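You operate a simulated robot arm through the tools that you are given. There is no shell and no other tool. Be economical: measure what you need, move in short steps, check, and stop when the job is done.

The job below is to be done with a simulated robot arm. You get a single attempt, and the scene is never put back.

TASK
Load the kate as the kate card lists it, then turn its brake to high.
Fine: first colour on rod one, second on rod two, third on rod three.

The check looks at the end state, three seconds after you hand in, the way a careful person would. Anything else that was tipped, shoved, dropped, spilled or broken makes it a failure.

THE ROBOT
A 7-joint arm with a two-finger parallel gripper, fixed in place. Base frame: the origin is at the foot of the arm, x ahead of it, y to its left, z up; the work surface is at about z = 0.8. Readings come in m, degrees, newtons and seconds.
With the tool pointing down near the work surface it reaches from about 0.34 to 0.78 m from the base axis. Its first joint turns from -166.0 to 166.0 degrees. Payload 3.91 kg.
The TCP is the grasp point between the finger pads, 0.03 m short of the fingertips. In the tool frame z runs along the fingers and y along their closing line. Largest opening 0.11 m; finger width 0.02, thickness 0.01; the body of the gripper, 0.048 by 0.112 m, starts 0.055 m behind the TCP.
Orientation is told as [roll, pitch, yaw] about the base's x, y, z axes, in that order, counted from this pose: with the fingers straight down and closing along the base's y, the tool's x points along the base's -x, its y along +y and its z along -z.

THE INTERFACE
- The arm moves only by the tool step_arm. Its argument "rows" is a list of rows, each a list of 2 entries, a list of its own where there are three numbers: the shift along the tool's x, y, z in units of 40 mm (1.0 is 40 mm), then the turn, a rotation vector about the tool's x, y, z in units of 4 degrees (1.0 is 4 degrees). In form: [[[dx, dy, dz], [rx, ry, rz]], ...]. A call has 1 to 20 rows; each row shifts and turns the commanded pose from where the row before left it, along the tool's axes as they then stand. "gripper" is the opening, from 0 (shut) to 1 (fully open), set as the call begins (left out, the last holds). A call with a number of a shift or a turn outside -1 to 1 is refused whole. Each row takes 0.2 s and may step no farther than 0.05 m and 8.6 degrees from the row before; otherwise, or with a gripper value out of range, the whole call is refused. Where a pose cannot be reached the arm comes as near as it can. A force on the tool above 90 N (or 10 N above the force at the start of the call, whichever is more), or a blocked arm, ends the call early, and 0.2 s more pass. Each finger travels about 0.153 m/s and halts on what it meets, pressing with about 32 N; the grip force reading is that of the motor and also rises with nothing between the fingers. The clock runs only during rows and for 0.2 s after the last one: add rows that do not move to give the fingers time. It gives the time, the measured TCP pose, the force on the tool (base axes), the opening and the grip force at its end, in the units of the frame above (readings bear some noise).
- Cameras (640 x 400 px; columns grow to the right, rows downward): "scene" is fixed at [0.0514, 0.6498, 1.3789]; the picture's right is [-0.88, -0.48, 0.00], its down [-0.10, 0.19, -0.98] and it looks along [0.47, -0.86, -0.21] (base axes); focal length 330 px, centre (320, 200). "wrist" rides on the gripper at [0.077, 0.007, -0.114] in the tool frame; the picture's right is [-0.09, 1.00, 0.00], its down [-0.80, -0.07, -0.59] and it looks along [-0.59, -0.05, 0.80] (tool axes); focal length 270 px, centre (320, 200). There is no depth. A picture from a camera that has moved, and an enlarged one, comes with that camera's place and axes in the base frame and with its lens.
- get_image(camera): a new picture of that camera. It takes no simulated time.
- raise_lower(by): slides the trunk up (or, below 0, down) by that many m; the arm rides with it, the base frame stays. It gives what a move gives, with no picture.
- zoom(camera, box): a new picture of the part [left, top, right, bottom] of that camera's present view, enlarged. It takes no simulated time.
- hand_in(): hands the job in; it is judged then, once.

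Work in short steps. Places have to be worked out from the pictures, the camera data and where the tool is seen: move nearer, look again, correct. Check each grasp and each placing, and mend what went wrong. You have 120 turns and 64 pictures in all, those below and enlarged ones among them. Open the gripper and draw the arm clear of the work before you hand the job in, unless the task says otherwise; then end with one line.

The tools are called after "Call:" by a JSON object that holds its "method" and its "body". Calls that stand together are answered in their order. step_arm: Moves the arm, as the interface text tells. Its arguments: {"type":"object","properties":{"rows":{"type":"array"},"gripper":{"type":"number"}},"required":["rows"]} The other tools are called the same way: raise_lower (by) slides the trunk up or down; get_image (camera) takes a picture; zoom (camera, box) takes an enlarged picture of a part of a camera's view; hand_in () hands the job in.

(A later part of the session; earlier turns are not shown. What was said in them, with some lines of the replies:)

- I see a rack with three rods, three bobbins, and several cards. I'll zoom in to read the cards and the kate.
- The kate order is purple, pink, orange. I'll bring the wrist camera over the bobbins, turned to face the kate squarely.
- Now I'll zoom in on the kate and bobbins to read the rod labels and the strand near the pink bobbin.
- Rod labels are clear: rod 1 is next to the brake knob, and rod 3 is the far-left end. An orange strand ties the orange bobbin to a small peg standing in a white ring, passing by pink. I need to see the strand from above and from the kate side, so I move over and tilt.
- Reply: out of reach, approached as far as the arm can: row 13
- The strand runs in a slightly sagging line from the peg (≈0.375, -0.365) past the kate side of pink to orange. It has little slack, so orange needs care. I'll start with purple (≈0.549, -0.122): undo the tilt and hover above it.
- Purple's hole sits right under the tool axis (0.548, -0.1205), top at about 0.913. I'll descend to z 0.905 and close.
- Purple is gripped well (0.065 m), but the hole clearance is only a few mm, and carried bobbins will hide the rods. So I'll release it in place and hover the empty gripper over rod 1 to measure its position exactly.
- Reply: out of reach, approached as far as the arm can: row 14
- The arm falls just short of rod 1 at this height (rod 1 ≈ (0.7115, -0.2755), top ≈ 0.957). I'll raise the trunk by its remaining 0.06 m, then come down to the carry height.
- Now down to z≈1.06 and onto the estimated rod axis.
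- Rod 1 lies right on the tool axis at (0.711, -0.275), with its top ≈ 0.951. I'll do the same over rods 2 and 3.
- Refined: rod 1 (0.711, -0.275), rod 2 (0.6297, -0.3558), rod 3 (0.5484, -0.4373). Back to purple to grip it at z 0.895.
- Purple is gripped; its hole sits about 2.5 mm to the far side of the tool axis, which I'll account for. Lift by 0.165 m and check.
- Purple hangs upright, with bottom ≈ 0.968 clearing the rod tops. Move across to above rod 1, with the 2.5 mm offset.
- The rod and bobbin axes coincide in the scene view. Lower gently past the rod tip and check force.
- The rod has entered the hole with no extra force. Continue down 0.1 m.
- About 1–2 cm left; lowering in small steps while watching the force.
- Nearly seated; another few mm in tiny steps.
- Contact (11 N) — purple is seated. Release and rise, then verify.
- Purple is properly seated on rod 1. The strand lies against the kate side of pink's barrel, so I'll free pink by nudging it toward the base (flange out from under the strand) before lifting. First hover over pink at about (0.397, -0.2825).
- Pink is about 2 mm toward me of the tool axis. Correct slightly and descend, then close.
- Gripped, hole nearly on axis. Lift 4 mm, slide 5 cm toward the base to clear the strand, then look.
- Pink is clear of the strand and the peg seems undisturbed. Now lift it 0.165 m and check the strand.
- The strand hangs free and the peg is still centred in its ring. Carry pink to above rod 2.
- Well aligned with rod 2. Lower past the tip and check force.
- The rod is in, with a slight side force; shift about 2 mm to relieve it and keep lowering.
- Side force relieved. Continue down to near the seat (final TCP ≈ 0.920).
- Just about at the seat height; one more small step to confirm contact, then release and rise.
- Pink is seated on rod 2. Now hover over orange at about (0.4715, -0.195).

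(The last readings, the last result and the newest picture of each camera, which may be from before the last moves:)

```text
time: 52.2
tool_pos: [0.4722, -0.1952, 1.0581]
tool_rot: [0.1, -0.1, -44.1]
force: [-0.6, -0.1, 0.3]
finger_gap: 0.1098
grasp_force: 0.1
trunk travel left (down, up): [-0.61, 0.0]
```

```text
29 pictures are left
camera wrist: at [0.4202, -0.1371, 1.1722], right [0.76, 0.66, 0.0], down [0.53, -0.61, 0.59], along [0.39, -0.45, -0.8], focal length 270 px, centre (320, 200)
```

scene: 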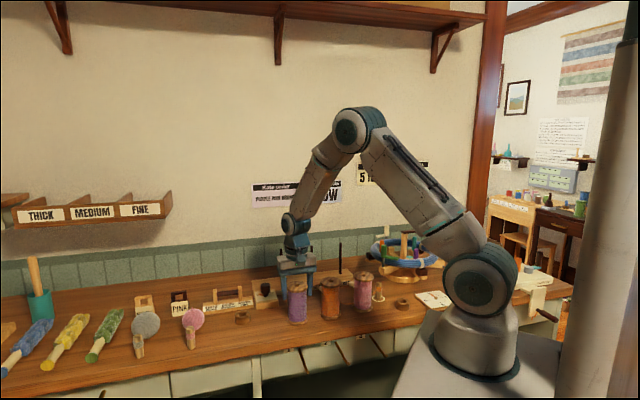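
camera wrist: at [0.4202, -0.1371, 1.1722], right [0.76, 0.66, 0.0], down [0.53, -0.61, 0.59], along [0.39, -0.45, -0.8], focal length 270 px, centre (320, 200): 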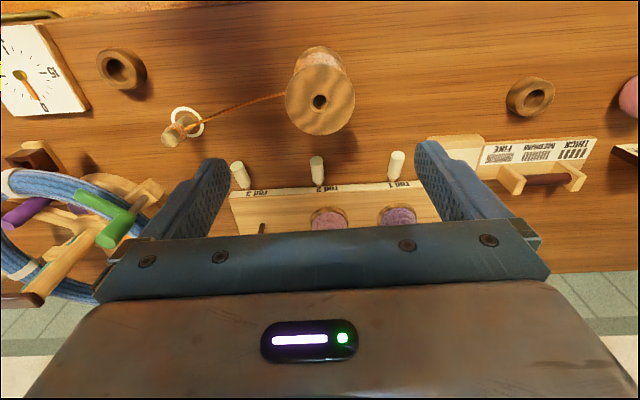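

Orange is nearly centred. At rod 3 the strand should still face the peg, so the bobbin must turn about -84° on the way. I'll rotate the gripper to yaw ≈ +40° now so it ends at -44°.

Call:
{"method": "step_arm", "body": {"rows": [[[0.04, 0, 0], [0, 0, -1]], [[0, 0, 0], [0, 0, -1]], [[0, 0, 0], [0, 0, -1]], [[0, 0, 0], [0, 0, -1]], [[0, 0, 0], [0, 0, -1]], [[0, 0, 0], [0, 0, -1]], [[0, 0, 0], [0, 0, -1]], [[0, 0, 0], [0, 0, -1]], [[0, 0, 0], [0, 0, -1]], [[0, 0, 0], [0, 0, -1]], [[0, 0, 0], [0, 0, -1]], [[0, 0, 0], [0, 0, -1]], [[0, 0, 0], [0, 0, -1]], [[0, 0, 0], [0, 0, -1]], [[0, 0, 0], [0, 0, -1]], [[0, 0, 0], [0, 0, -1]], [[0, 0, 0], [0, 0, -1]], [[0, 0, 0], [0, 0, -1]], [[0, 0, 0], [0, 0, -1]], [[0, 0, 0], [0, 0, -1]]]}}

Call:
{"method": "step_arm", "body": {"rows": [[[0, 0, 0], [0, 0, -1]], [[0, 0, 0], [0, 0, 0]]]}}

Call:
{"method": "get_image", "body": {"camera": "wrist"}}

```text
time: 56.4
tool_pos: [0.4707, -0.1939, 1.0581]
tool_rot: [0.0, 0.0, 36.1]
force: [0.1, 0.0, 0.3]
finger_gap: 0.11
grasp_force: 0.0
trunk travel left (down, up): [-0.61, 0.0]
```

```text
time: 57.0
tool_pos: [0.4709, -0.1934, 1.057]
tool_rot: [0.0, 0.0, 40.1]
force: [-0.7, -0.3, -0.1]
finger_gap: 0.11
grasp_force: 0.1
trunk travel left (down, up): [-0.61, 0.0]
```

```text
28 pictures are left
camera wrist: at [0.406, -0.2382, 1.1721], right [-0.57, 0.82, 0.0], down [0.66, 0.46, 0.59], along [0.49, 0.34, -0.8], focal length 270 px, centre (320, 200)
```

wrist: 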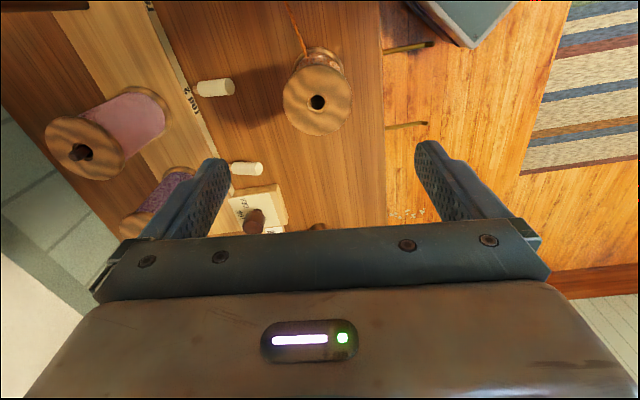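

The hole is ~3 mm toward tool -y; adjust, descend, and grip.

Call:
{"method": "step_arm", "body": {"rows": [[[0.04, -0.085, 0.8], [0, 0, 0]], [[0, 0, 0.8], [0, 0, 0]], [[0, 0, 0.8], [0, 0, 0]], [[0, 0, 0.8], [0, 0, 0]], [[0, 0, 0.8], [0, 0, 0]], [[0, 0, 0], [0, 0, 0]]]}}

Call:
{"method": "step_arm", "body": {"rows": [[[0, 0, 0], [0, 0, 0]], [[0, 0, 0], [0, 0, 0]], [[0, 0, 0], [0, 0, 0]]], "gripper": 0.4}}

Call:
{"method": "zoom", "body": {"camera": "wrist", "box": [160, 50, 480, 250]}}

```text
time: 58.4
tool_pos: [0.4725, -0.1977, 0.8962]
tool_rot: [0.0, 0.1, 39.9]
force: [0.4, 0.2, 0.1]
finger_gap: 0.11
grasp_force: 0.0
trunk travel left (down, up): [-0.61, 0.0]
```

```text
time: 59.2
tool_pos: [0.471, -0.1973, 0.8972]
tool_rot: [0.0, 0.0, 40.0]
force: [0.3, -0.2, 0.0]
finger_gap: 0.0639
grasp_force: 31.5
trunk travel left (down, up): [-0.61, 0.0]
```

```text
2.00 times, centred on (320, 150) of wrist
camera zoom: at [0.4071, -0.242, 1.0119], right [-0.57, 0.82, 0.0], down [0.66, 0.46, 0.59], along [0.49, 0.34, -0.8], focal length 541 px, centre (320, 300)
```

zoom: 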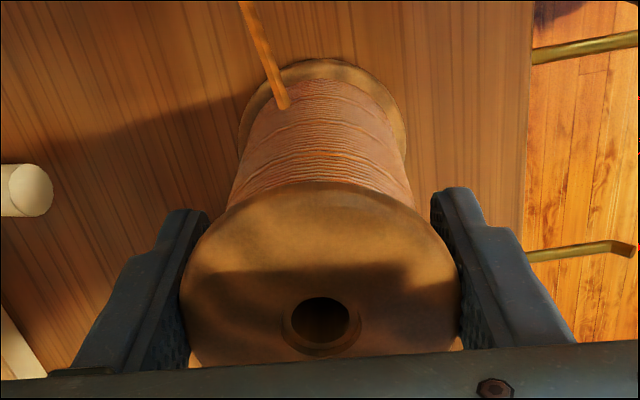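

Good grip, hole on axis. Test-lift 3 cm and inspect the strand and peg.

Call:
{"method": "step_arm", "body": {"rows": [[[0, 0, -0.25], [0, 0, 0]], [[0, 0, -0.25], [0, 0, 0]], [[0, 0, -0.25], [0, 0, 0]], [[0, 0, 0], [0, 0, 0]], [[0, 0, 0], [0, 0, 0]]]}}

Call:
{"method": "zoom", "body": {"camera": "scene", "box": [310, 240, 420, 330]}}

```text
time: 60.4
tool_pos: [0.4724, -0.197, 0.9275]
tool_rot: [0.1, 0.0, 39.9]
force: [-0.2, 0.3, 0.2]
finger_gap: 0.064
grasp_force: 31.8
trunk travel left (down, up): [-0.61, 0.0]
```

```text
4.44 times, centred on (365, 285) of scene
camera zoom: at [0.0514, 0.6498, 1.3789], right [-0.88, -0.48, 0.0], down [-0.1, 0.19, -0.98], along [0.47, -0.86, -0.21], focal length 1466 px, centre (120, -178)
```

zoom: 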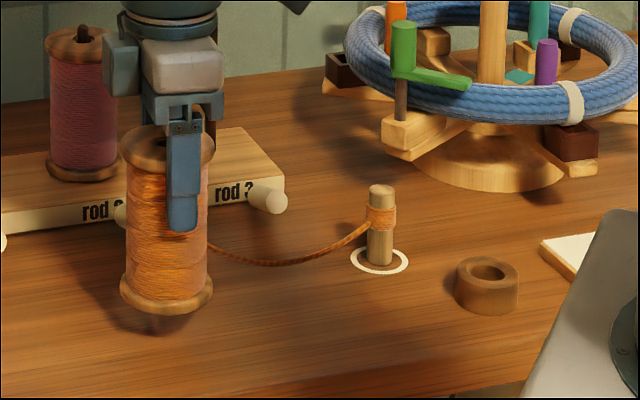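

The strand still sags and the peg is unmoved. Lift another 3.5 cm and look again.

Call:
{"method": "step_arm", "body": {"rows": [[[0, 0, -0.25], [0, 0, 0]], [[0, 0, -0.25], [0, 0, 0]], [[0, 0, -0.25], [0, 0, 0]], [[0, 0, -0.15], [0, 0, 0]], [[0, 0, 0], [0, 0, 0]]]}}

Call:
{"method": "zoom", "body": {"camera": "scene", "box": [310, 230, 420, 320]}}

```text
time: 61.6
tool_pos: [0.471, -0.1968, 0.9649]
tool_rot: [0.0, 0.0, 40.0]
force: [-0.5, 0.8, -1.0]
finger_gap: 0.064
grasp_force: 31.7
trunk travel left (down, up): [-0.61, 0.0]
```

```text
4.44 times, centred on (365, 275) of scene
camera zoom: at [0.0514, 0.6498, 1.3789], right [-0.88, -0.48, 0.0], down [-0.1, 0.19, -0.98], along [0.47, -0.86, -0.21], focal length 1466 px, centre (120, -133)
```

zoom: 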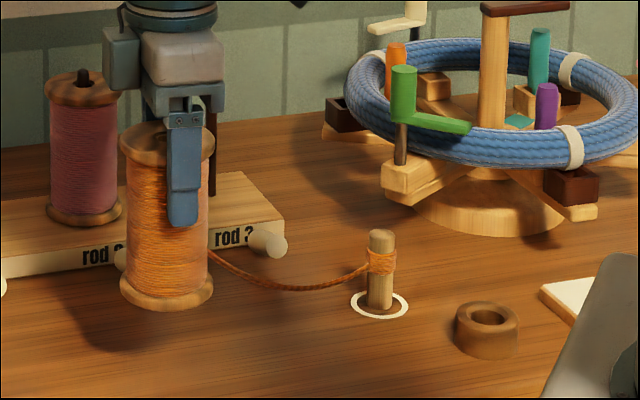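

Sag is unchanged — the strand seems to pay out. Lift another 4 cm, then check again.

Call:
{"method": "step_arm", "body": {"rows": [[[0, 0, -0.25], [0, 0, 0]], [[0, 0, -0.25], [0, 0, 0]], [[0, 0, -0.25], [0, 0, 0]], [[0, 0, -0.25], [0, 0, 0]], [[0, 0, 0], [0, 0, 0]]]}}

Call:
{"method": "zoom", "body": {"camera": "scene", "box": [310, 220, 420, 310]}}

```text
time: 62.8
tool_pos: [0.4715, -0.1979, 1.004]
tool_rot: [-0.1, 0.0, 40.0]
force: [-0.1, 0.6, -0.8]
finger_gap: 0.0639
grasp_force: 32.2
trunk travel left (down, up): [-0.61, 0.0]
```

```text
4.44 times, centred on (365, 265) of scene
camera zoom: at [0.0514, 0.6498, 1.3789], right [-0.88, -0.48, 0.0], down [-0.1, 0.19, -0.98], along [0.47, -0.86, -0.21], focal length 1466 px, centre (120, -89)
```

zoom: 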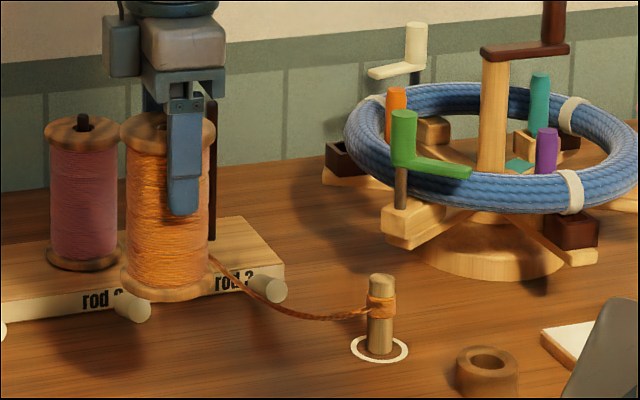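

Still slack and peg centred. Lift the rest (to bottom ≈ 0.96) and check again.

Call:
{"method": "step_arm", "body": {"rows": [[[0, 0, -0.25], [0, 0, 0]], [[0, 0, -0.25], [0, 0, 0]], [[0, 0, -0.25], [0, 0, 0]], [[0, 0, -0.25], [0, 0, 0]], [[0, 0, -0.25], [0, 0, 0]], [[0, 0, -0.15], [0, 0, 0]], [[0, 0, 0], [0, 0, 0]]]}}

Call:
{"method": "zoom", "body": {"camera": "scene", "box": [310, 210, 420, 300]}}

```text
time: 64.4
tool_pos: [0.4711, -0.1969, 1.0587]
tool_rot: [0.1, -0.1, 40.0]
force: [0.4, 0.7, -1.2]
finger_gap: 0.0641
grasp_force: 31.8
trunk travel left (down, up): [-0.61, 0.0]
```

```text
4.44 times, centred on (365, 255) of scene
camera zoom: at [0.0514, 0.6498, 1.3789], right [-0.88, -0.48, 0.0], down [-0.1, 0.19, -0.98], along [0.47, -0.86, -0.21], focal length 1466 px, centre (120, -44)
```

zoom: 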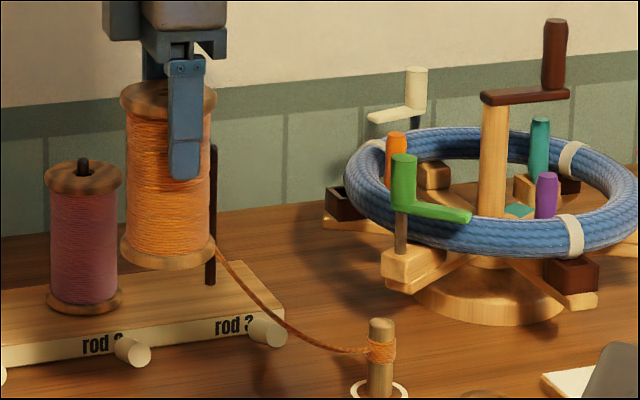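

Still slack, no tug on the peg. Now move toward rod 3 while turning the bobbin so the strand keeps facing the peg — first half.

Call:
{"method": "step_arm", "body": {"rows": [[[0.104, -0.282, 0], [0, 0, 1]], [[0.084, -0.289, 0], [0, 0, 1]], [[0.063, -0.294, 0], [0, 0, 1]], [[0.043, -0.297, 0], [0, 0, 1]], [[0.022, -0.3, 0], [0, 0, 1]], [[0.001, -0.3, 0], [0, 0, 1]], [[-0.02, -0.3, 0], [0, 0, 1]], [[-0.041, -0.298, 0], [0, 0, 1]], [[-0.062, -0.294, 0], [0, 0, 1]], [[-0.082, -0.289, 0], [0, 0, 1]], [[0, 0, 0], [0, 0, 0]]]}}

Call:
{"method": "zoom", "body": {"camera": "scene", "box": [310, 210, 420, 300]}}

```text
time: 66.8
tool_pos: [0.5134, -0.3089, 1.0594]
tool_rot: [0.0, 0.0, 0.0]
force: [-0.3, 0.1, -0.9]
finger_gap: 0.0639
grasp_force: 32.1
trunk travel left (down, up): [-0.61, 0.0]
```

```text
4.44 times, centred on (365, 255) of scene
camera zoom: at [0.0514, 0.6498, 1.3789], right [-0.88, -0.48, 0.0], down [-0.1, 0.19, -0.98], along [0.47, -0.86, -0.21], focal length 1466 px, centre (120, -44)
```

zoom: 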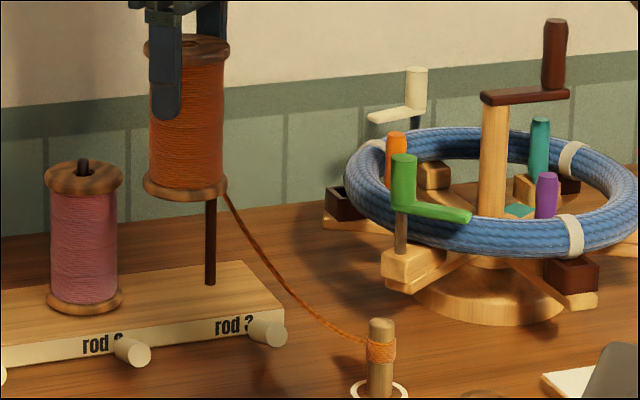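

Strand slack, peg steady. Second half of the swing.

Call:
{"method": "step_arm", "body": {"rows": [[[-0.102, -0.283, 0], [0, 0, 1]], [[-0.121, -0.275, 0], [0, 0, 1]], [[-0.14, -0.266, 0], [0, 0, 1]], [[-0.158, -0.255, 0], [0, 0, 1]], [[-0.176, -0.244, 0], [0, 0, 1]], [[-0.193, -0.231, 0], [0, 0, 1]], [[-0.208, -0.217, 0], [0, 0, 1]], [[-0.223, -0.202, 0], [0, 0, 1]], [[-0.236, -0.186, 0], [0, 0, 1]], [[-0.249, -0.169, 0], [0, 0, 1]], [[-0.26, -0.151, 0], [0, 0, 1]], [[0, 0, 0], [0, 0, 0]], [[0, 0, 0], [0, 0, 0]]]}}

```text
time: 69.6
tool_pos: [0.558, -0.4348, 1.0602]
tool_rot: [0.0, -0.1, -44.1]
force: [-0.4, 0.4, -0.3]
finger_gap: 0.0642
grasp_force: 31.8
trunk travel left (down, up): [-0.61, 0.0]
```

Correct by about (-9.6, -2.5) mm to sit over rod 3 and check alignment.

Call:
{"method": "step_arm", "body": {"rows": [[[0.13, -0.21, 0], [0, 0, 0]], [[0, 0, 0], [0, 0, 0]], [[0, 0, 0], [0, 0, 0]]]}}

Call:
{"method": "zoom", "body": {"camera": "scene", "box": [310, 200, 410, 270]}}

Call:
{"method": "get_image", "body": {"camera": "wrist"}}

```text
time: 70.4
tool_pos: [0.5477, -0.4364, 1.0598]
tool_rot: [0.0, 0.0, -44.0]
force: [-0.2, -0.1, -1.2]
finger_gap: 0.0639
grasp_force: 32.1
trunk travel left (down, up): [-0.61, 0.0]
```

```text
5.71 times, centred on (360, 235) of scene
camera zoom: at [0.0514, 0.6498, 1.3789], right [-0.88, -0.48, 0.0], down [-0.1, 0.19, -0.98], along [0.47, -0.86, -0.21], focal length 1884 px, centre (91, 0)
```

zoom: 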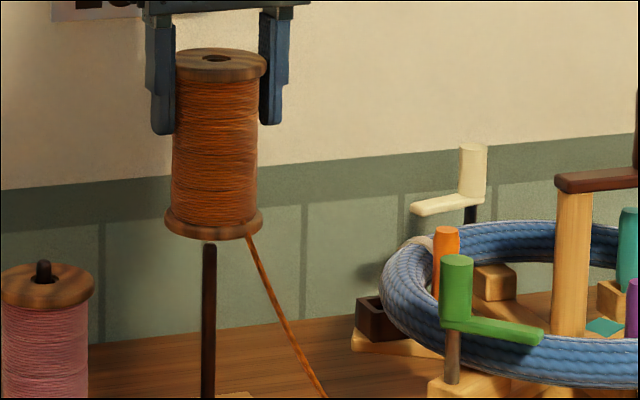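

```text
20 pictures are left
camera wrist: at [0.4961, -0.3797, 1.1746], right [0.76, 0.66, 0.0], down [0.53, -0.61, 0.59], along [0.39, -0.45, -0.8], focal length 270 px, centre (320, 200)
```

wrist: 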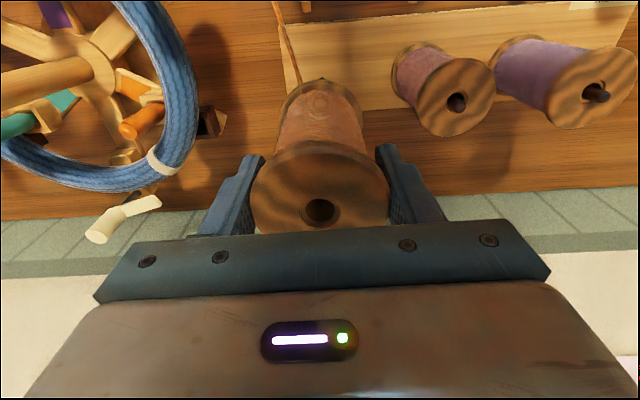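

Bottom of the bobbin looks ~3 mm right of the rod and perhaps slightly tilted; zoom in more closely.

Call:
{"method": "zoom", "body": {"camera": "scene", "box": [330, 205, 370, 250]}}

Call:
{"method": "zoom", "body": {"camera": "wrist", "box": [160, 50, 480, 250]}}

```text
8.89 times, centred on (350, 228) of scene
camera zoom: at [0.0514, 0.6498, 1.3789], right [-0.88, -0.48, 0.0], down [-0.1, 0.19, -0.98], along [0.47, -0.86, -0.21], focal length 2932 px, centre (53, -44)
```

zoom: 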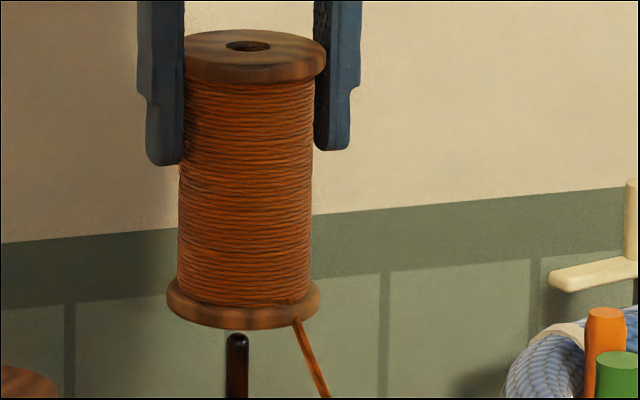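

```text
2.00 times, centred on (320, 150) of wrist
camera zoom: at [0.4961, -0.3797, 1.1746], right [0.76, 0.66, 0.0], down [0.53, -0.61, 0.59], along [0.39, -0.45, -0.8], focal length 541 px, centre (320, 300)
```

zoom: 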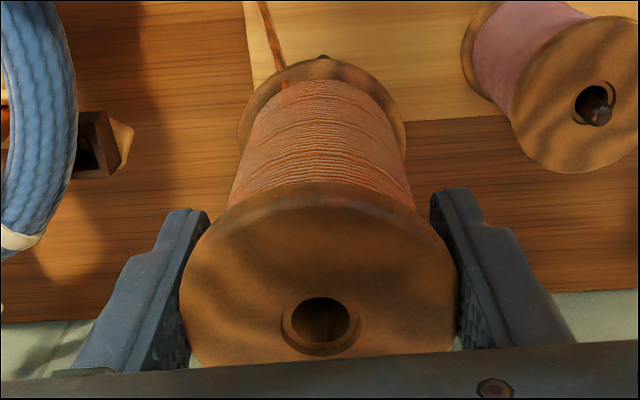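

The bobbin isn't tilted relative to the gripper; it's just ~2 mm off. Shift and lower gently past the rod tip.

Call:
{"method": "step_arm", "body": {"rows": [[[-0.025, 0.045, 0], [0, 0, 0]], [[0, 0, 0.2], [0, 0, 0]], [[0, 0, 0.2], [0, 0, 0]], [[0, 0, 0.2], [0, 0, 0]], [[0, 0, 0], [0, 0, 0]]]}}

Call:
{"method": "zoom", "body": {"camera": "scene", "box": [310, 205, 410, 305]}}

```text
time: 71.6
tool_pos: [0.5493, -0.4358, 1.0354]
tool_rot: [0.0, 0.0, -44.1]
force: [0.3, 0.0, -0.7]
finger_gap: 0.0639
grasp_force: 32.1
trunk travel left (down, up): [-0.61, 0.0]
```

```text
4.00 times, centred on (360, 255) of scene
camera zoom: at [0.0514, 0.6498, 1.3789], right [-0.88, -0.48, 0.0], down [-0.1, 0.19, -0.98], along [0.47, -0.86, -0.21], focal length 1319 px, centre (160, -20)
```

zoom: 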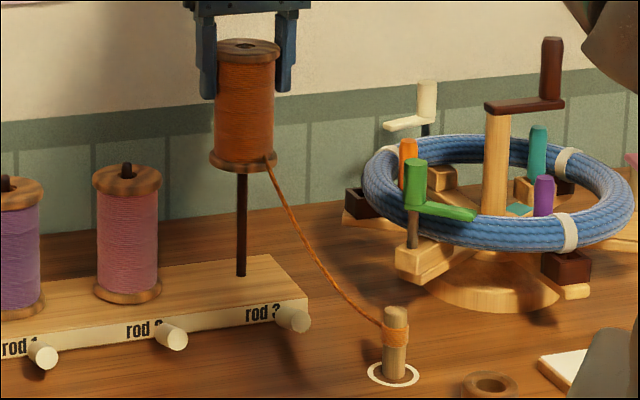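

Force is zero and the rod has entered; the strand is slack. Continue down.

Call:
{"method": "step_arm", "body": {"rows": [[[0, 0, 0.4], [0, 0, 0]], [[0, 0, 0.4], [0, 0, 0]], [[0, 0, 0], [0, 0, 0]]]}}

Call:
{"method": "step_arm", "body": {"rows": [[[0, 0, 0.4], [0, 0, 0]], [[0, 0, 0.4], [0, 0, 0]], [[0, 0, 0.4], [0, 0, 0]], [[0, 0, 0.4], [0, 0, 0]], [[0, 0, 0.15], [0, 0, 0]], [[0, 0, 0], [0, 0, 0]]]}}

Call:
{"method": "zoom", "body": {"camera": "scene", "box": [310, 215, 410, 315]}}

```text
time: 72.4
tool_pos: [0.5496, -0.4373, 1.004]
tool_rot: [0.0, 0.1, -44.1]
force: [0.3, 0.3, -0.3]
finger_gap: 0.0636
grasp_force: 32.1
trunk travel left (down, up): [-0.61, 0.0]
```

```text
time: 73.8
tool_pos: [0.5495, -0.4363, 0.9342]
tool_rot: [0.0, 0.1, -44.0]
force: [0.6, -0.2, -1.4]
finger_gap: 0.0635
grasp_force: 32.4
trunk travel left (down, up): [-0.61, 0.0]
```

```text
4.00 times, centred on (360, 265) of scene
camera zoom: at [0.0514, 0.6498, 1.3789], right [-0.88, -0.48, 0.0], down [-0.1, 0.19, -0.98], along [0.47, -0.86, -0.21], focal length 1319 px, centre (160, -60)
```

zoom: 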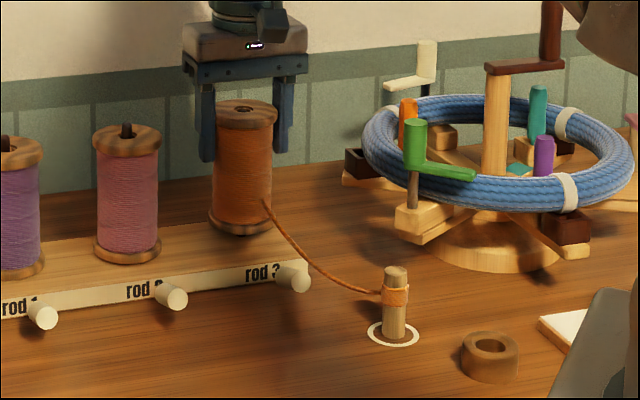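

About 14 mm remain (contact expected at TCP ≈ 0.920).

Call:
{"method": "step_arm", "body": {"rows": [[[0, 0, 0.12], [0, 0, 0]], [[0, 0, 0.13], [0, 0, 0]], [[0, 0, 0], [0, 0, 0]]]}}

Call:
{"method": "step_arm", "body": {"rows": [[[0, 0, 0.06], [0, 0, 0]], [[0, 0, 0], [0, 0, 0]]]}}

Call:
{"method": "step_arm", "body": {"rows": [[[0, 0, 0.05], [0, 0, 0]], [[0, 0, 0], [0, 0, 0]]]}}

```text
time: 74.6
tool_pos: [0.5491, -0.4379, 0.9239]
tool_rot: [0.0, 0.0, -44.0]
force: [-0.2, -0.3, -0.8]
finger_gap: 0.0636
grasp_force: 31.8
trunk travel left (down, up): [-0.61, 0.0]
```

```text
time: 75.2
tool_pos: [0.5495, -0.4371, 0.921]
tool_rot: [0.0, -0.1, -44.0]
force: [-0.6, 0.6, -0.1]
finger_gap: 0.0638
grasp_force: 32.0
trunk travel left (down, up): [-0.61, 0.0]
```

```text
time: 75.8
tool_pos: [0.55, -0.436, 0.9209]
tool_rot: [0.0, -0.2, -44.1]
force: [1.4, -0.1, 12.3]
finger_gap: 0.0635
grasp_force: 32.0
trunk travel left (down, up): [-0.61, 0.0]
```

Orange is seated on rod 3 (12 N contact). Release, rise, and go hover over the brake knob.

Call:
{"method": "step_arm", "body": {"rows": [[[0, 0, 0], [0, 0, 0]], [[0, 0, 0], [0, 0, 0]], [[0, 0, -0.4], [0, 0, 0]], [[0, 0, -0.8], [0, 0, 0]], [[0, 0, -0.8], [0, 0, 0]], [[0, 0, -0.8], [0, 0, 0]], [[0, 0, -0.7], [0, 0, 0]], [[0.289, 0.929, 0], [0, 0, 0]], [[0.289, 0.929, 0], [0, 0, 0]], [[0.289, 0.929, 0], [0, 0, 0]], [[0.289, 0.929, 0], [0, 0, 0]], [[0.289, 0.929, 0], [0, 0, 0]], [[0.289, 0.929, 0], [0, 0, 0]], [[0.289, 0.929, 0], [0, 0, 0]], [[0.289, 0.929, 0], [0, 0, 0]], [[0, 0, 0], [0, 0, 0]]], "gripper": 0.78}}

Call:
{"method": "zoom", "body": {"camera": "scene", "box": [240, 220, 400, 320]}}

Call:
{"method": "zoom", "body": {"camera": "wrist", "box": [240, 50, 400, 150]}}

```text
time: 79.2
tool_pos: [0.6882, -0.1582, 1.059]
tool_rot: [0.1, 0.0, -44.0]
force: [-0.4, 0.2, -0.7]
finger_gap: 0.0857
grasp_force: 0.1
trunk travel left (down, up): [-0.61, 0.0]
```

```text
4.00 times, centred on (320, 270) of scene
camera zoom: at [0.0514, 0.6498, 1.3789], right [-0.88, -0.48, 0.0], down [-0.1, 0.19, -0.98], along [0.47, -0.86, -0.21], focal length 1319 px, centre (320, -80)
```

zoom: 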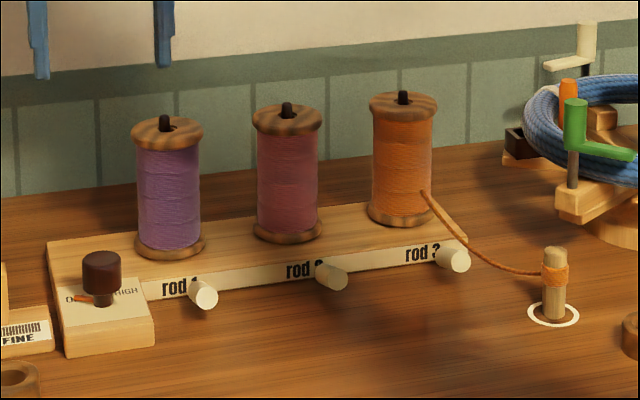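

```text
4.00 times, centred on (320, 100) of wrist
camera zoom: at [0.6372, -0.1004, 1.174], right [0.76, 0.65, 0.0], down [0.53, -0.61, 0.59], along [0.39, -0.45, -0.8], focal length 1081 px, centre (320, 600)
```

zoom: 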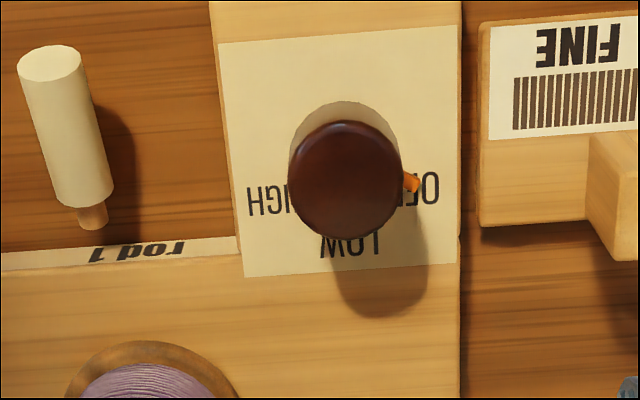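

All three bobbins are seated and the peg is still in its ring. The brake pointer is at OFF; going OFF→LOW→HIGH is clockwise from above, roughly 120°. Knob ≈ (0.6965, -0.1586), top ≈ 0.87. I pre-rotate the gripper counter-clockwise to about +40° above it.

Call:
{"method": "step_arm", "body": {"rows": [[[-0.155, 0.137, 0], [0, 0, 0]], [[0, 0, 0], [0, 0, -1]], [[0, 0, 0], [0, 0, -1]], [[0, 0, 0], [0, 0, -1]], [[0, 0, 0], [0, 0, -1]], [[0, 0, 0], [0, 0, -1]], [[0, 0, 0], [0, 0, -1]], [[0, 0, 0], [0, 0, -1]], [[0, 0, 0], [0, 0, -1]], [[0, 0, 0], [0, 0, -1]], [[0, 0, 0], [0, 0, -1]], [[0, 0, 0], [0, 0, -1]], [[0, 0, 0], [0, 0, -1]], [[0, 0, 0], [0, 0, -1]], [[0, 0, 0], [0, 0, -1]], [[0, 0, 0], [0, 0, -1]], [[0, 0, 0], [0, 0, -1]], [[0, 0, 0], [0, 0, -1]], [[0, 0, 0], [0, 0, -1]], [[0, 0, 0], [0, 0, -1]]], "gripper": 0.6}}

Call:
{"method": "step_arm", "body": {"rows": [[[0, 0, 0], [0, 0, -1]], [[0, 0, 0], [0, 0, -1]], [[0, 0, 0.7], [0, 0, 0]], [[0, 0, 0.7], [0, 0, 0]], [[0, 0, 0.6], [0, 0, 0]], [[0, 0, 0], [0, 0, 0]]]}}

Call:
{"method": "get_image", "body": {"camera": "wrist"}}

```text
time: 83.4
tool_pos: [0.6972, -0.1581, 1.0592]
tool_rot: [0.0, 0.0, 32.1]
force: [0.3, 0.2, -0.1]
finger_gap: 0.0661
grasp_force: 0.1
trunk travel left (down, up): [-0.61, 0.0]
```

```text
time: 84.8
tool_pos: [0.6976, -0.1579, 0.9781]
tool_rot: [0.0, 0.0, 40.0]
force: [0.2, -0.1, 0.1]
finger_gap: 0.0659
grasp_force: 0.0
trunk travel left (down, up): [-0.61, 0.0]
```

```text
13 pictures are left
camera wrist: at [0.6335, -0.2033, 1.0931], right [-0.57, 0.82, 0.0], down [0.66, 0.46, 0.59], along [0.49, 0.34, -0.8], focal length 270 px, centre (320, 200)
```

wrist: 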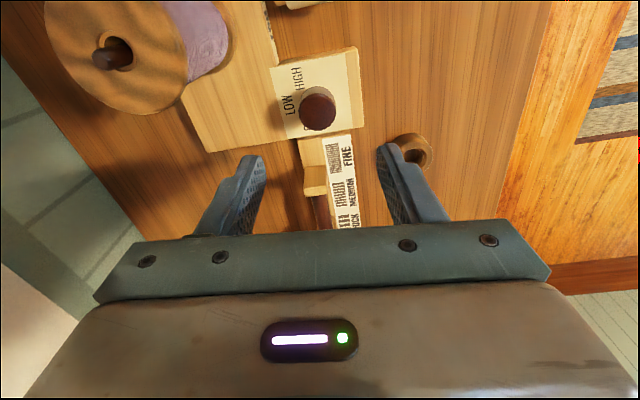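

Knob refined to about (0.699, -0.1605), top ≈ 0.863. Adjust 3 mm, descend to TCP 0.870 and grip it.

Call:
{"method": "step_arm", "body": {"rows": [[[0.01, -0.075, 0.5], [0, 0, 0]], [[0, 0, 0.6], [0, 0, 0]], [[0, 0, 0.6], [0, 0, 0]], [[0, 0, 0.5], [0, 0, 0]], [[0, 0, 0.25], [0, 0, 0]], [[0, 0, 0.23], [0, 0, 0]], [[0, 0, 0], [0, 0, 0]]]}}

Call:
{"method": "zoom", "body": {"camera": "wrist", "box": [220, 100, 420, 225]}}

Call:
{"method": "zoom", "body": {"camera": "scene", "box": [235, 220, 315, 290]}}

```text
time: 86.4
tool_pos: [0.6991, -0.1609, 0.8717]
tool_rot: [0.1, 0.0, 40.0]
force: [0.3, 0.2, 0.5]
finger_gap: 0.0661
grasp_force: 0.1
trunk travel left (down, up): [-0.61, 0.0]
```

```text
3.20 times, centred on (320, 162) of wrist
camera zoom: at [0.6351, -0.2055, 0.9865], right [-0.57, 0.82, 0.0], down [0.66, 0.46, 0.59], along [0.49, 0.34, -0.8], focal length 865 px, centre (320, 320)
```

zoom: 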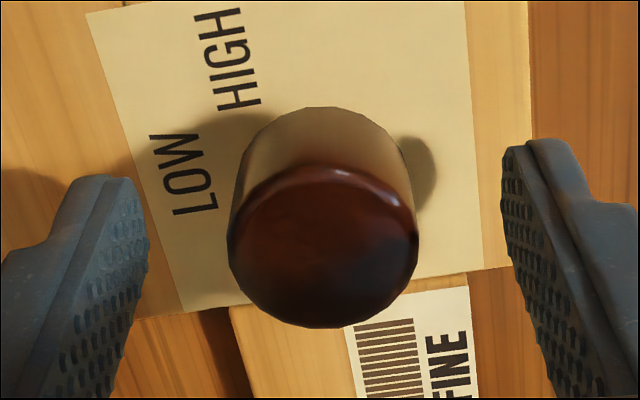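

```text
5.71 times, centred on (275, 255) of scene
camera zoom: at [0.0514, 0.6498, 1.3789], right [-0.88, -0.48, 0.0], down [-0.1, 0.19, -0.98], along [0.47, -0.86, -0.21], focal length 1884 px, centre (577, -114)
```

zoom: 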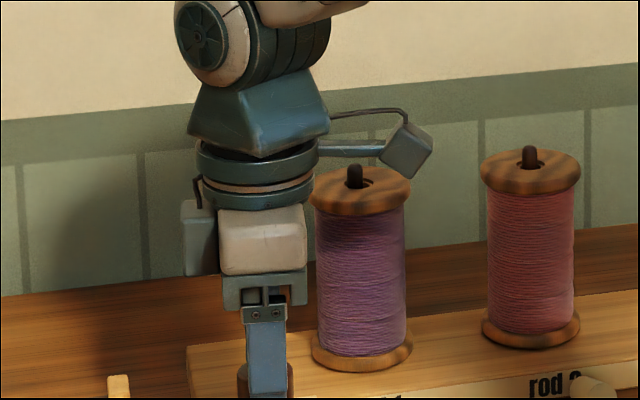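

Knob is centred between the fingers, no contact. Nudge 1.5 mm and close on it.

Call:
{"method": "step_arm", "body": {"rows": [[[0.04, 0, 0], [0, 0, 0]], [[0, 0, 0], [0, 0, 0]]]}}

Call:
{"method": "step_arm", "body": {"rows": [[[0, 0, 0], [0, 0, 0]], [[0, 0, 0], [0, 0, 0]], [[0, 0, 0], [0, 0, 0]]], "gripper": 0.15}}

```text
time: 87.0
tool_pos: [0.6989, -0.1626, 0.8718]
tool_rot: [0.1, 0.0, 40.1]
force: [-0.4, 0.6, -0.8]
finger_gap: 0.0661
grasp_force: 0.0
trunk travel left (down, up): [-0.61, 0.0]
```

```text
time: 87.8
tool_pos: [0.6975, -0.1617, 0.873]
tool_rot: [-0.1, -0.1, 40.0]
force: [-1.3, 0.7, 0.4]
finger_gap: 0.0323
grasp_force: 45.2
trunk travel left (down, up): [-0.61, 0.0]
```

Knob gripped (32 mm) with low side force. Turn clockwise 20° and check.

Call:
{"method": "step_arm", "body": {"rows": [[[0, 0, 0], [0, 0, 1]], [[0, 0, 0], [0, 0, 1]], [[0, 0, 0], [0, 0, 1]], [[0, 0, 0], [0, 0, 1]], [[0, 0, 0], [0, 0, 1]], [[0, 0, 0], [0, 0, 0]]]}}

Call:
{"method": "zoom", "body": {"camera": "wrist", "box": [220, 70, 420, 225]}}

```text
time: 89.2
tool_pos: [0.6973, -0.1606, 0.8728]
tool_rot: [0.0, 0.1, 20.0]
force: [-4.4, 4.8, -0.4]
finger_gap: 0.0322
grasp_force: 45.1
trunk travel left (down, up): [-0.61, 0.0]
```

```text
2.58 times, centred on (320, 148) of wrist
camera zoom: at [0.6218, -0.1813, 0.9866], right [-0.26, 0.97, 0.0], down [0.78, 0.21, 0.59], along [0.57, 0.15, -0.8], focal length 698 px, centre (320, 336)
```

zoom: 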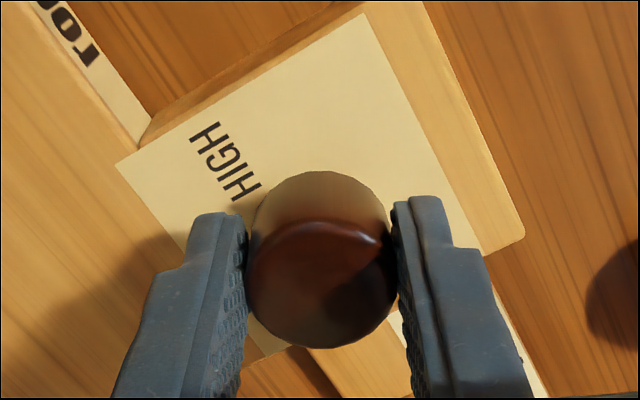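

Turning works; slight side load, so shift ~1.5 mm to relieve it and turn another 40°.

Call:
{"method": "step_arm", "body": {"rows": [[[0.016, 0.034, 0], [0, 0, 1]], [[0, 0, 0], [0, 0, 1]], [[0, 0, 0], [0, 0, 1]], [[0, 0, 0], [0, 0, 1]], [[0, 0, 0], [0, 0, 1]], [[0, 0, 0], [0, 0, 1]], [[0, 0, 0], [0, 0, 1]], [[0, 0, 0], [0, 0, 1]], [[0, 0, 0], [0, 0, 1]], [[0, 0, 0], [0, 0, 1]], [[0, 0, 0], [0, 0, 0]]]}}

```text
time: 91.6
tool_pos: [0.6992, -0.1596, 0.8718]
tool_rot: [0.1, 0.0, -20.0]
force: [0.5, 6.4, -0.8]
finger_gap: 0.032
grasp_force: 44.7
trunk travel left (down, up): [-0.61, 0.0]
```

Again relieve the side load and turn another 40° (100° total), then look.

Call:
{"method": "step_arm", "body": {"rows": [[[0.013, 0.035, 0], [0, 0, 1]], [[0, 0, 0], [0, 0, 1]], [[0, 0, 0], [0, 0, 1]], [[0, 0, 0], [0, 0, 1]], [[0, 0, 0], [0, 0, 1]], [[0, 0, 0], [0, 0, 1]], [[0, 0, 0], [0, 0, 1]], [[0, 0, 0], [0, 0, 1]], [[0, 0, 0], [0, 0, 1]], [[0, 0, 0], [0, 0, 1]], [[0, 0, 0], [0, 0, 0]]]}}

Call:
{"method": "zoom", "body": {"camera": "wrist", "box": [220, 70, 420, 225]}}

Call:
{"method": "zoom", "body": {"camera": "scene", "box": [240, 270, 300, 310]}}

```text
time: 94.0
tool_pos: [0.6983, -0.1575, 0.8723]
tool_rot: [-0.1, -0.1, -59.9]
force: [12.0, 5.0, 2.4]
finger_gap: 0.0322
grasp_force: 45.3
trunk travel left (down, up): [-0.61, 0.0]
```

```text
2.58 times, centred on (320, 148) of wrist
camera zoom: at [0.6647, -0.0884, 0.9866], right [0.91, 0.42, 0.0], down [0.34, -0.73, 0.6], along [0.25, -0.54, -0.8], focal length 698 px, centre (320, 336)
```

zoom: 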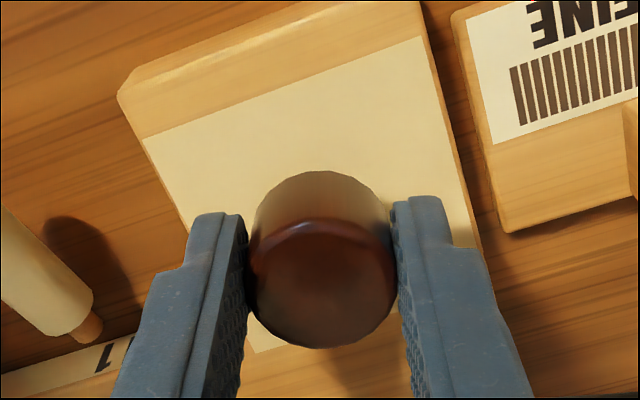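

```text
10.00 times, centred on (270, 290) of scene
camera zoom: at [0.0514, 0.6498, 1.3789], right [-0.88, -0.48, 0.0], down [-0.1, 0.19, -0.98], along [0.47, -0.86, -0.21], focal length 3298 px, centre (820, -700)
```

zoom: 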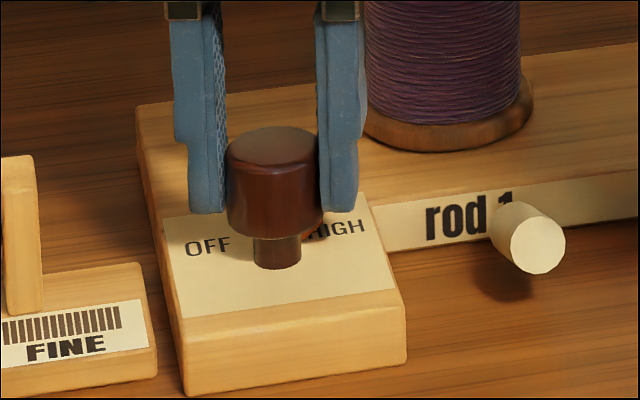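

The pointer (orange) is emerging toward HIGH; roughly 20° or more to go. Relieve side load and turn 20° more, then open and rise to look.

Call:
{"method": "step_arm", "body": {"rows": [[[-0.008, 0.05, 0], [0, 0, 1]], [[0, 0, 0], [0, 0, 1]], [[0, 0, 0], [0, 0, 1]], [[0, 0, 0], [0, 0, 1]], [[0, 0, 0], [0, 0, 1]], [[0, 0, 0], [0, 0, 0]]]}}

Call:
{"method": "zoom", "body": {"camera": "scene", "box": [250, 280, 290, 305]}}

```text
time: 95.4
tool_pos: [0.6985, -0.1584, 0.8724]
tool_rot: [0.1, 0.1, -80.1]
force: [8.8, 4.0, 3.1]
finger_gap: 0.0322
grasp_force: 45.2
trunk travel left (down, up): [-0.61, 0.0]
```

```text
16.00 times, centred on (270, 292) of scene
camera zoom: at [0.0514, 0.6498, 1.3789], right [-0.88, -0.48, 0.0], down [-0.1, 0.19, -0.98], along [0.47, -0.86, -0.21], focal length 5277 px, centre (1120, -1280)
```

zoom: 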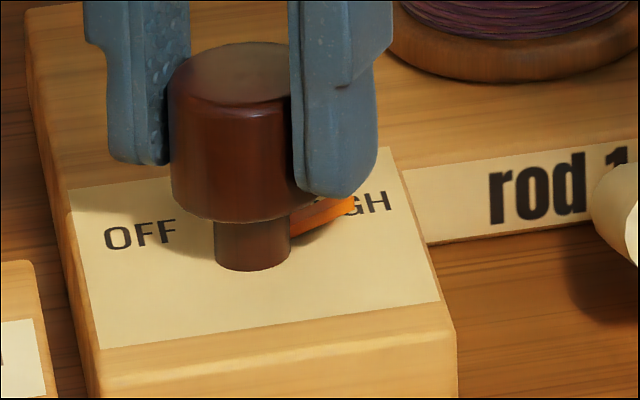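

The pointer now lies over "HIGH", by my geometry ~8° past the mirror of its OFF position. Turn back 8°, then release and rise for a top view.

Call:
{"method": "step_arm", "body": {"rows": [[[0, 0.03, 0], [0, 0, -1]], [[0, 0, 0], [0, 0, -1]], [[0, 0, 0], [0, 0, 0]]]}}

Call:
{"method": "step_arm", "body": {"rows": [[[0, 0, 0], [0, 0, 0]], [[0, 0, 0], [0, 0, 0]], [[0, 0, -0.5], [0, 0, 0]], [[0, 0, -0.8], [0, 0, 0]], [[0, 0, -0.8], [0, 0, 0]], [[0, 0, -0.8], [0, 0, 0]], [[0, 0, -0.8], [0, 0, 0]], [[0, 0, -0.9], [0, 0, 0]], [[0, 0, 0], [0, 0, -1]], [[0, 0, 0], [0, 0, -1]], [[0, 0, 0], [0, 0, -1]], [[0, 0, 0], [0, 0, -1]], [[0, 0, 0], [0, 0, -1]], [[0, 0, 0], [0, 0, -1]], [[0, 0, 0], [0, 0, -1]], [[0, 0, 0], [0, 0, 0]]], "gripper": 0.6}}

Call:
{"method": "zoom", "body": {"camera": "wrist", "box": [240, 50, 400, 150]}}

Call:
{"method": "zoom", "body": {"camera": "scene", "box": [250, 280, 290, 305]}}

```text
time: 96.2
tool_pos: [0.6992, -0.1576, 0.8715]
tool_rot: [-0.1, 0.0, -72.0]
force: [-0.6, 4.1, 2.9]
finger_gap: 0.0321
grasp_force: 44.9
trunk travel left (down, up): [-0.61, 0.0]
```

```text
time: 99.6
tool_pos: [0.6997, -0.1577, 1.0556]
tool_rot: [0.1, -0.1, -43.9]
force: [0.3, -0.2, 0.5]
finger_gap: 0.0659
grasp_force: 0.1
trunk travel left (down, up): [-0.61, 0.0]
```

```text
4.00 times, centred on (320, 100) of wrist
camera zoom: at [0.6484, -0.1004, 1.1708], right [0.75, 0.66, 0.0], down [0.53, -0.61, 0.59], along [0.39, -0.45, -0.8], focal length 1081 px, centre (320, 600)
```

zoom: 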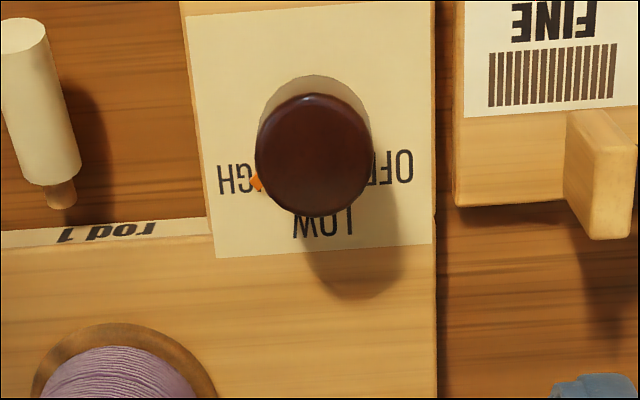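

```text
16.00 times, centred on (270, 292) of scene
camera zoom: at [0.0514, 0.6498, 1.3789], right [-0.88, -0.48, 0.0], down [-0.1, 0.19, -0.98], along [0.47, -0.86, -0.21], focal length 5277 px, centre (1120, -1280)
```

zoom: 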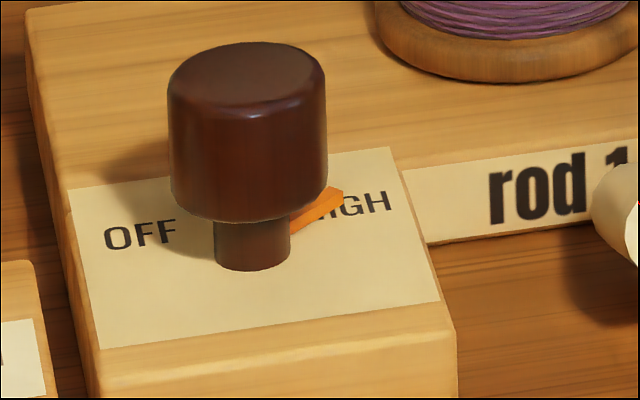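

Comparing to the original OFF pose (tip in line with the text), the pointer is now ~8° short of HIGH; the 120° position was the right one. Re-grip here and turn 8° clockwise again.

Call:
{"method": "step_arm", "body": {"rows": [[[0, 0, 0.8], [0, 0, 0]], [[0, 0, 0.8], [0, 0, 0]], [[0, 0, 0.8], [0, 0, 0]], [[0, 0, 0.8], [0, 0, 0]], [[0, 0, 0.8], [0, 0, 0]], [[0, 0, 0.3], [0, 0, 0]], [[0, 0, 0.28], [0, 0, 0]], [[0, 0, 0], [0, 0, 0]]], "gripper": 0.6}}

Call:
{"method": "step_arm", "body": {"rows": [[[0, 0, 0], [0, 0, 0]], [[0, 0, 0], [0, 0, 0]], [[0, 0, 0], [0, 0, 0]]], "gripper": 0.15}}

Call:
{"method": "step_arm", "body": {"rows": [[[0, 0, 0], [0, 0, 1]], [[0, 0, 0], [0, 0, 1]], [[0, 0, 0], [0, 0, 0]], [[0, 0, 0], [0, 0, 0]]]}}

Call:
{"method": "zoom", "body": {"camera": "scene", "box": [250, 280, 290, 305]}}

```text
time: 101.4
tool_pos: [0.7011, -0.1579, 0.8722]
tool_rot: [0.0, 0.0, -44.0]
force: [0.7, 0.8, -0.4]
finger_gap: 0.066
grasp_force: 0.0
trunk travel left (down, up): [-0.61, 0.0]
```

```text
time: 102.2
tool_pos: [0.6983, -0.1605, 0.8722]
tool_rot: [-0.1, 0.1, -44.0]
force: [-4.6, -4.5, -1.5]
finger_gap: 0.0325
grasp_force: 45.1
trunk travel left (down, up): [-0.61, 0.0]
```

```text
time: 103.2
tool_pos: [0.6994, -0.1595, 0.8729]
tool_rot: [-0.1, 0.0, -52.1]
force: [-7.1, -4.5, -6.1]
finger_gap: 0.0321
grasp_force: 45.2
trunk travel left (down, up): [-0.61, 0.0]
```

```text
16.00 times, centred on (270, 292) of scene
camera zoom: at [0.0514, 0.6498, 1.3789], right [-0.88, -0.48, 0.0], down [-0.1, 0.19, -0.98], along [0.47, -0.86, -0.21], focal length 5277 px, centre (1120, -1280)
```

zoom: 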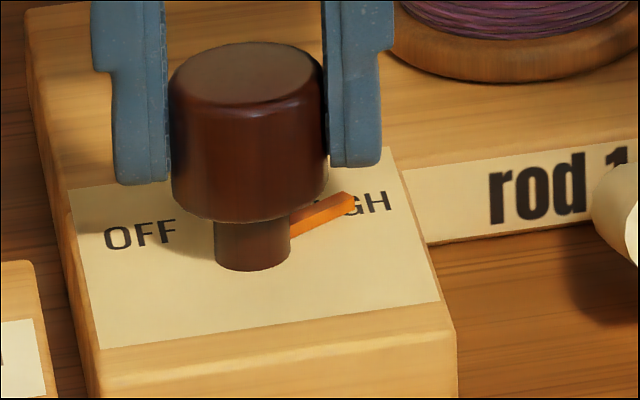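

The pointer now lies across HIGH. A final 2° trim, then release, rise and retreat.

Call:
{"method": "step_arm", "body": {"rows": [[[0, 0, 0], [0, 0, 0.5]], [[0, 0, 0], [0, 0, 0]]]}}

Call:
{"method": "step_arm", "body": {"rows": [[[0, 0, 0], [0, 0, 0]], [[0, 0, 0], [0, 0, 0]], [[0, 0, -0.4], [0, 0, 0]], [[0, 0, -0.8], [0, 0, 0]], [[0, 0, -0.8], [0, 0, 0]], [[0, 0, -0.8], [0, 0, 0]], [[0, 0, -0.8], [0, 0, 0]], [[0, 0, -0.9], [0, 0, 0]], [[0.8, 0, -0.4], [0, 0, 0]], [[0.8, 0, -0.4], [0, 0, 0]], [[0.8, 0, -0.4], [0, 0, 0]], [[0.8, 0, -0.4], [0, 0, 0]], [[0.8, 0, -0.4], [0, 0, 0]], [[0, 0, 0], [0, 0, 0]]], "gripper": 0.6}}

Call:
{"method": "zoom", "body": {"camera": "scene", "box": [240, 220, 400, 320]}}

Call:
{"method": "zoom", "body": {"camera": "scene", "box": [250, 280, 290, 305]}}

Call:
{"method": "get_image", "body": {"camera": "scene"}}

```text
time: 103.8
tool_pos: [0.6996, -0.1598, 0.8725]
tool_rot: [-0.1, 0.1, -54.0]
force: [-9.3, -6.1, -6.7]
finger_gap: 0.0324
grasp_force: 44.4
trunk travel left (down, up): [-0.61, 0.0]
```

```text
time: 106.8
tool_pos: [0.6057, -0.0278, 1.134]
tool_rot: [0.0, 0.0, -54.0]
force: [-0.1, 0.3, 0.3]
finger_gap: 0.0661
grasp_force: 0.0
trunk travel left (down, up): [-0.61, 0.0]
```

```text
4.00 times, centred on (320, 270) of scene
camera zoom: at [0.0514, 0.6498, 1.3789], right [-0.88, -0.48, 0.0], down [-0.1, 0.19, -0.98], along [0.47, -0.86, -0.21], focal length 1319 px, centre (320, -80)
```

zoom: 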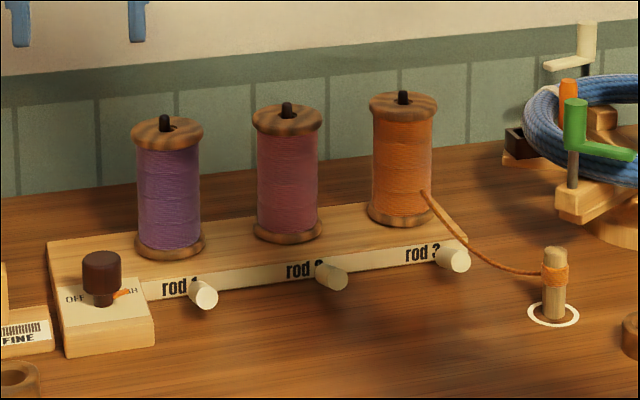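

```text
16.00 times, centred on (270, 292) of scene
camera zoom: at [0.0514, 0.6498, 1.3789], right [-0.88, -0.48, 0.0], down [-0.1, 0.19, -0.98], along [0.47, -0.86, -0.21], focal length 5277 px, centre (1120, -1280)
```

zoom: 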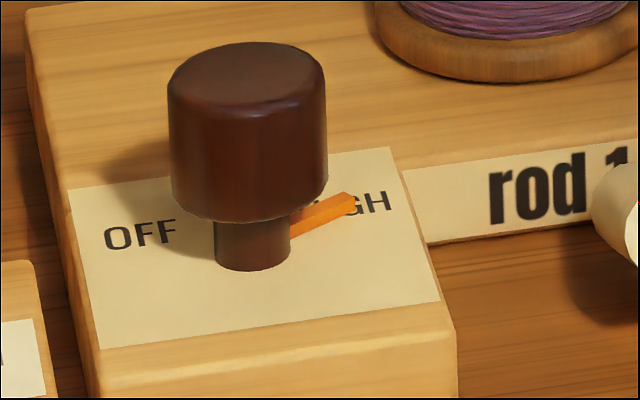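

```text
1 pictures are left
```

scene: 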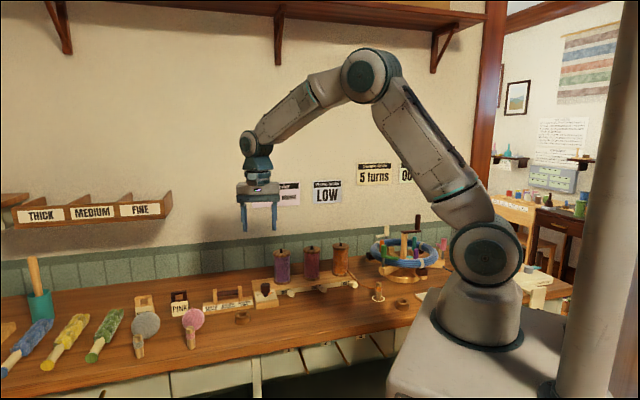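

Purple, pink and orange sit on rods 1, 2 and 3. The brake pointer is on HIGH, the strand is slack with its peg still in the ring, and the arm is clear with the gripper open. Handing in.

Call:
{"method": "hand_in", "body": {}}

```text
The job is handed in.
```

The kate is loaded as its card lists it: purple on rod one, pink on rod two, orange on rod three. Its brake is turned to HIGH, nothing else looked disturbed in the last pictures, and the job is handed in.
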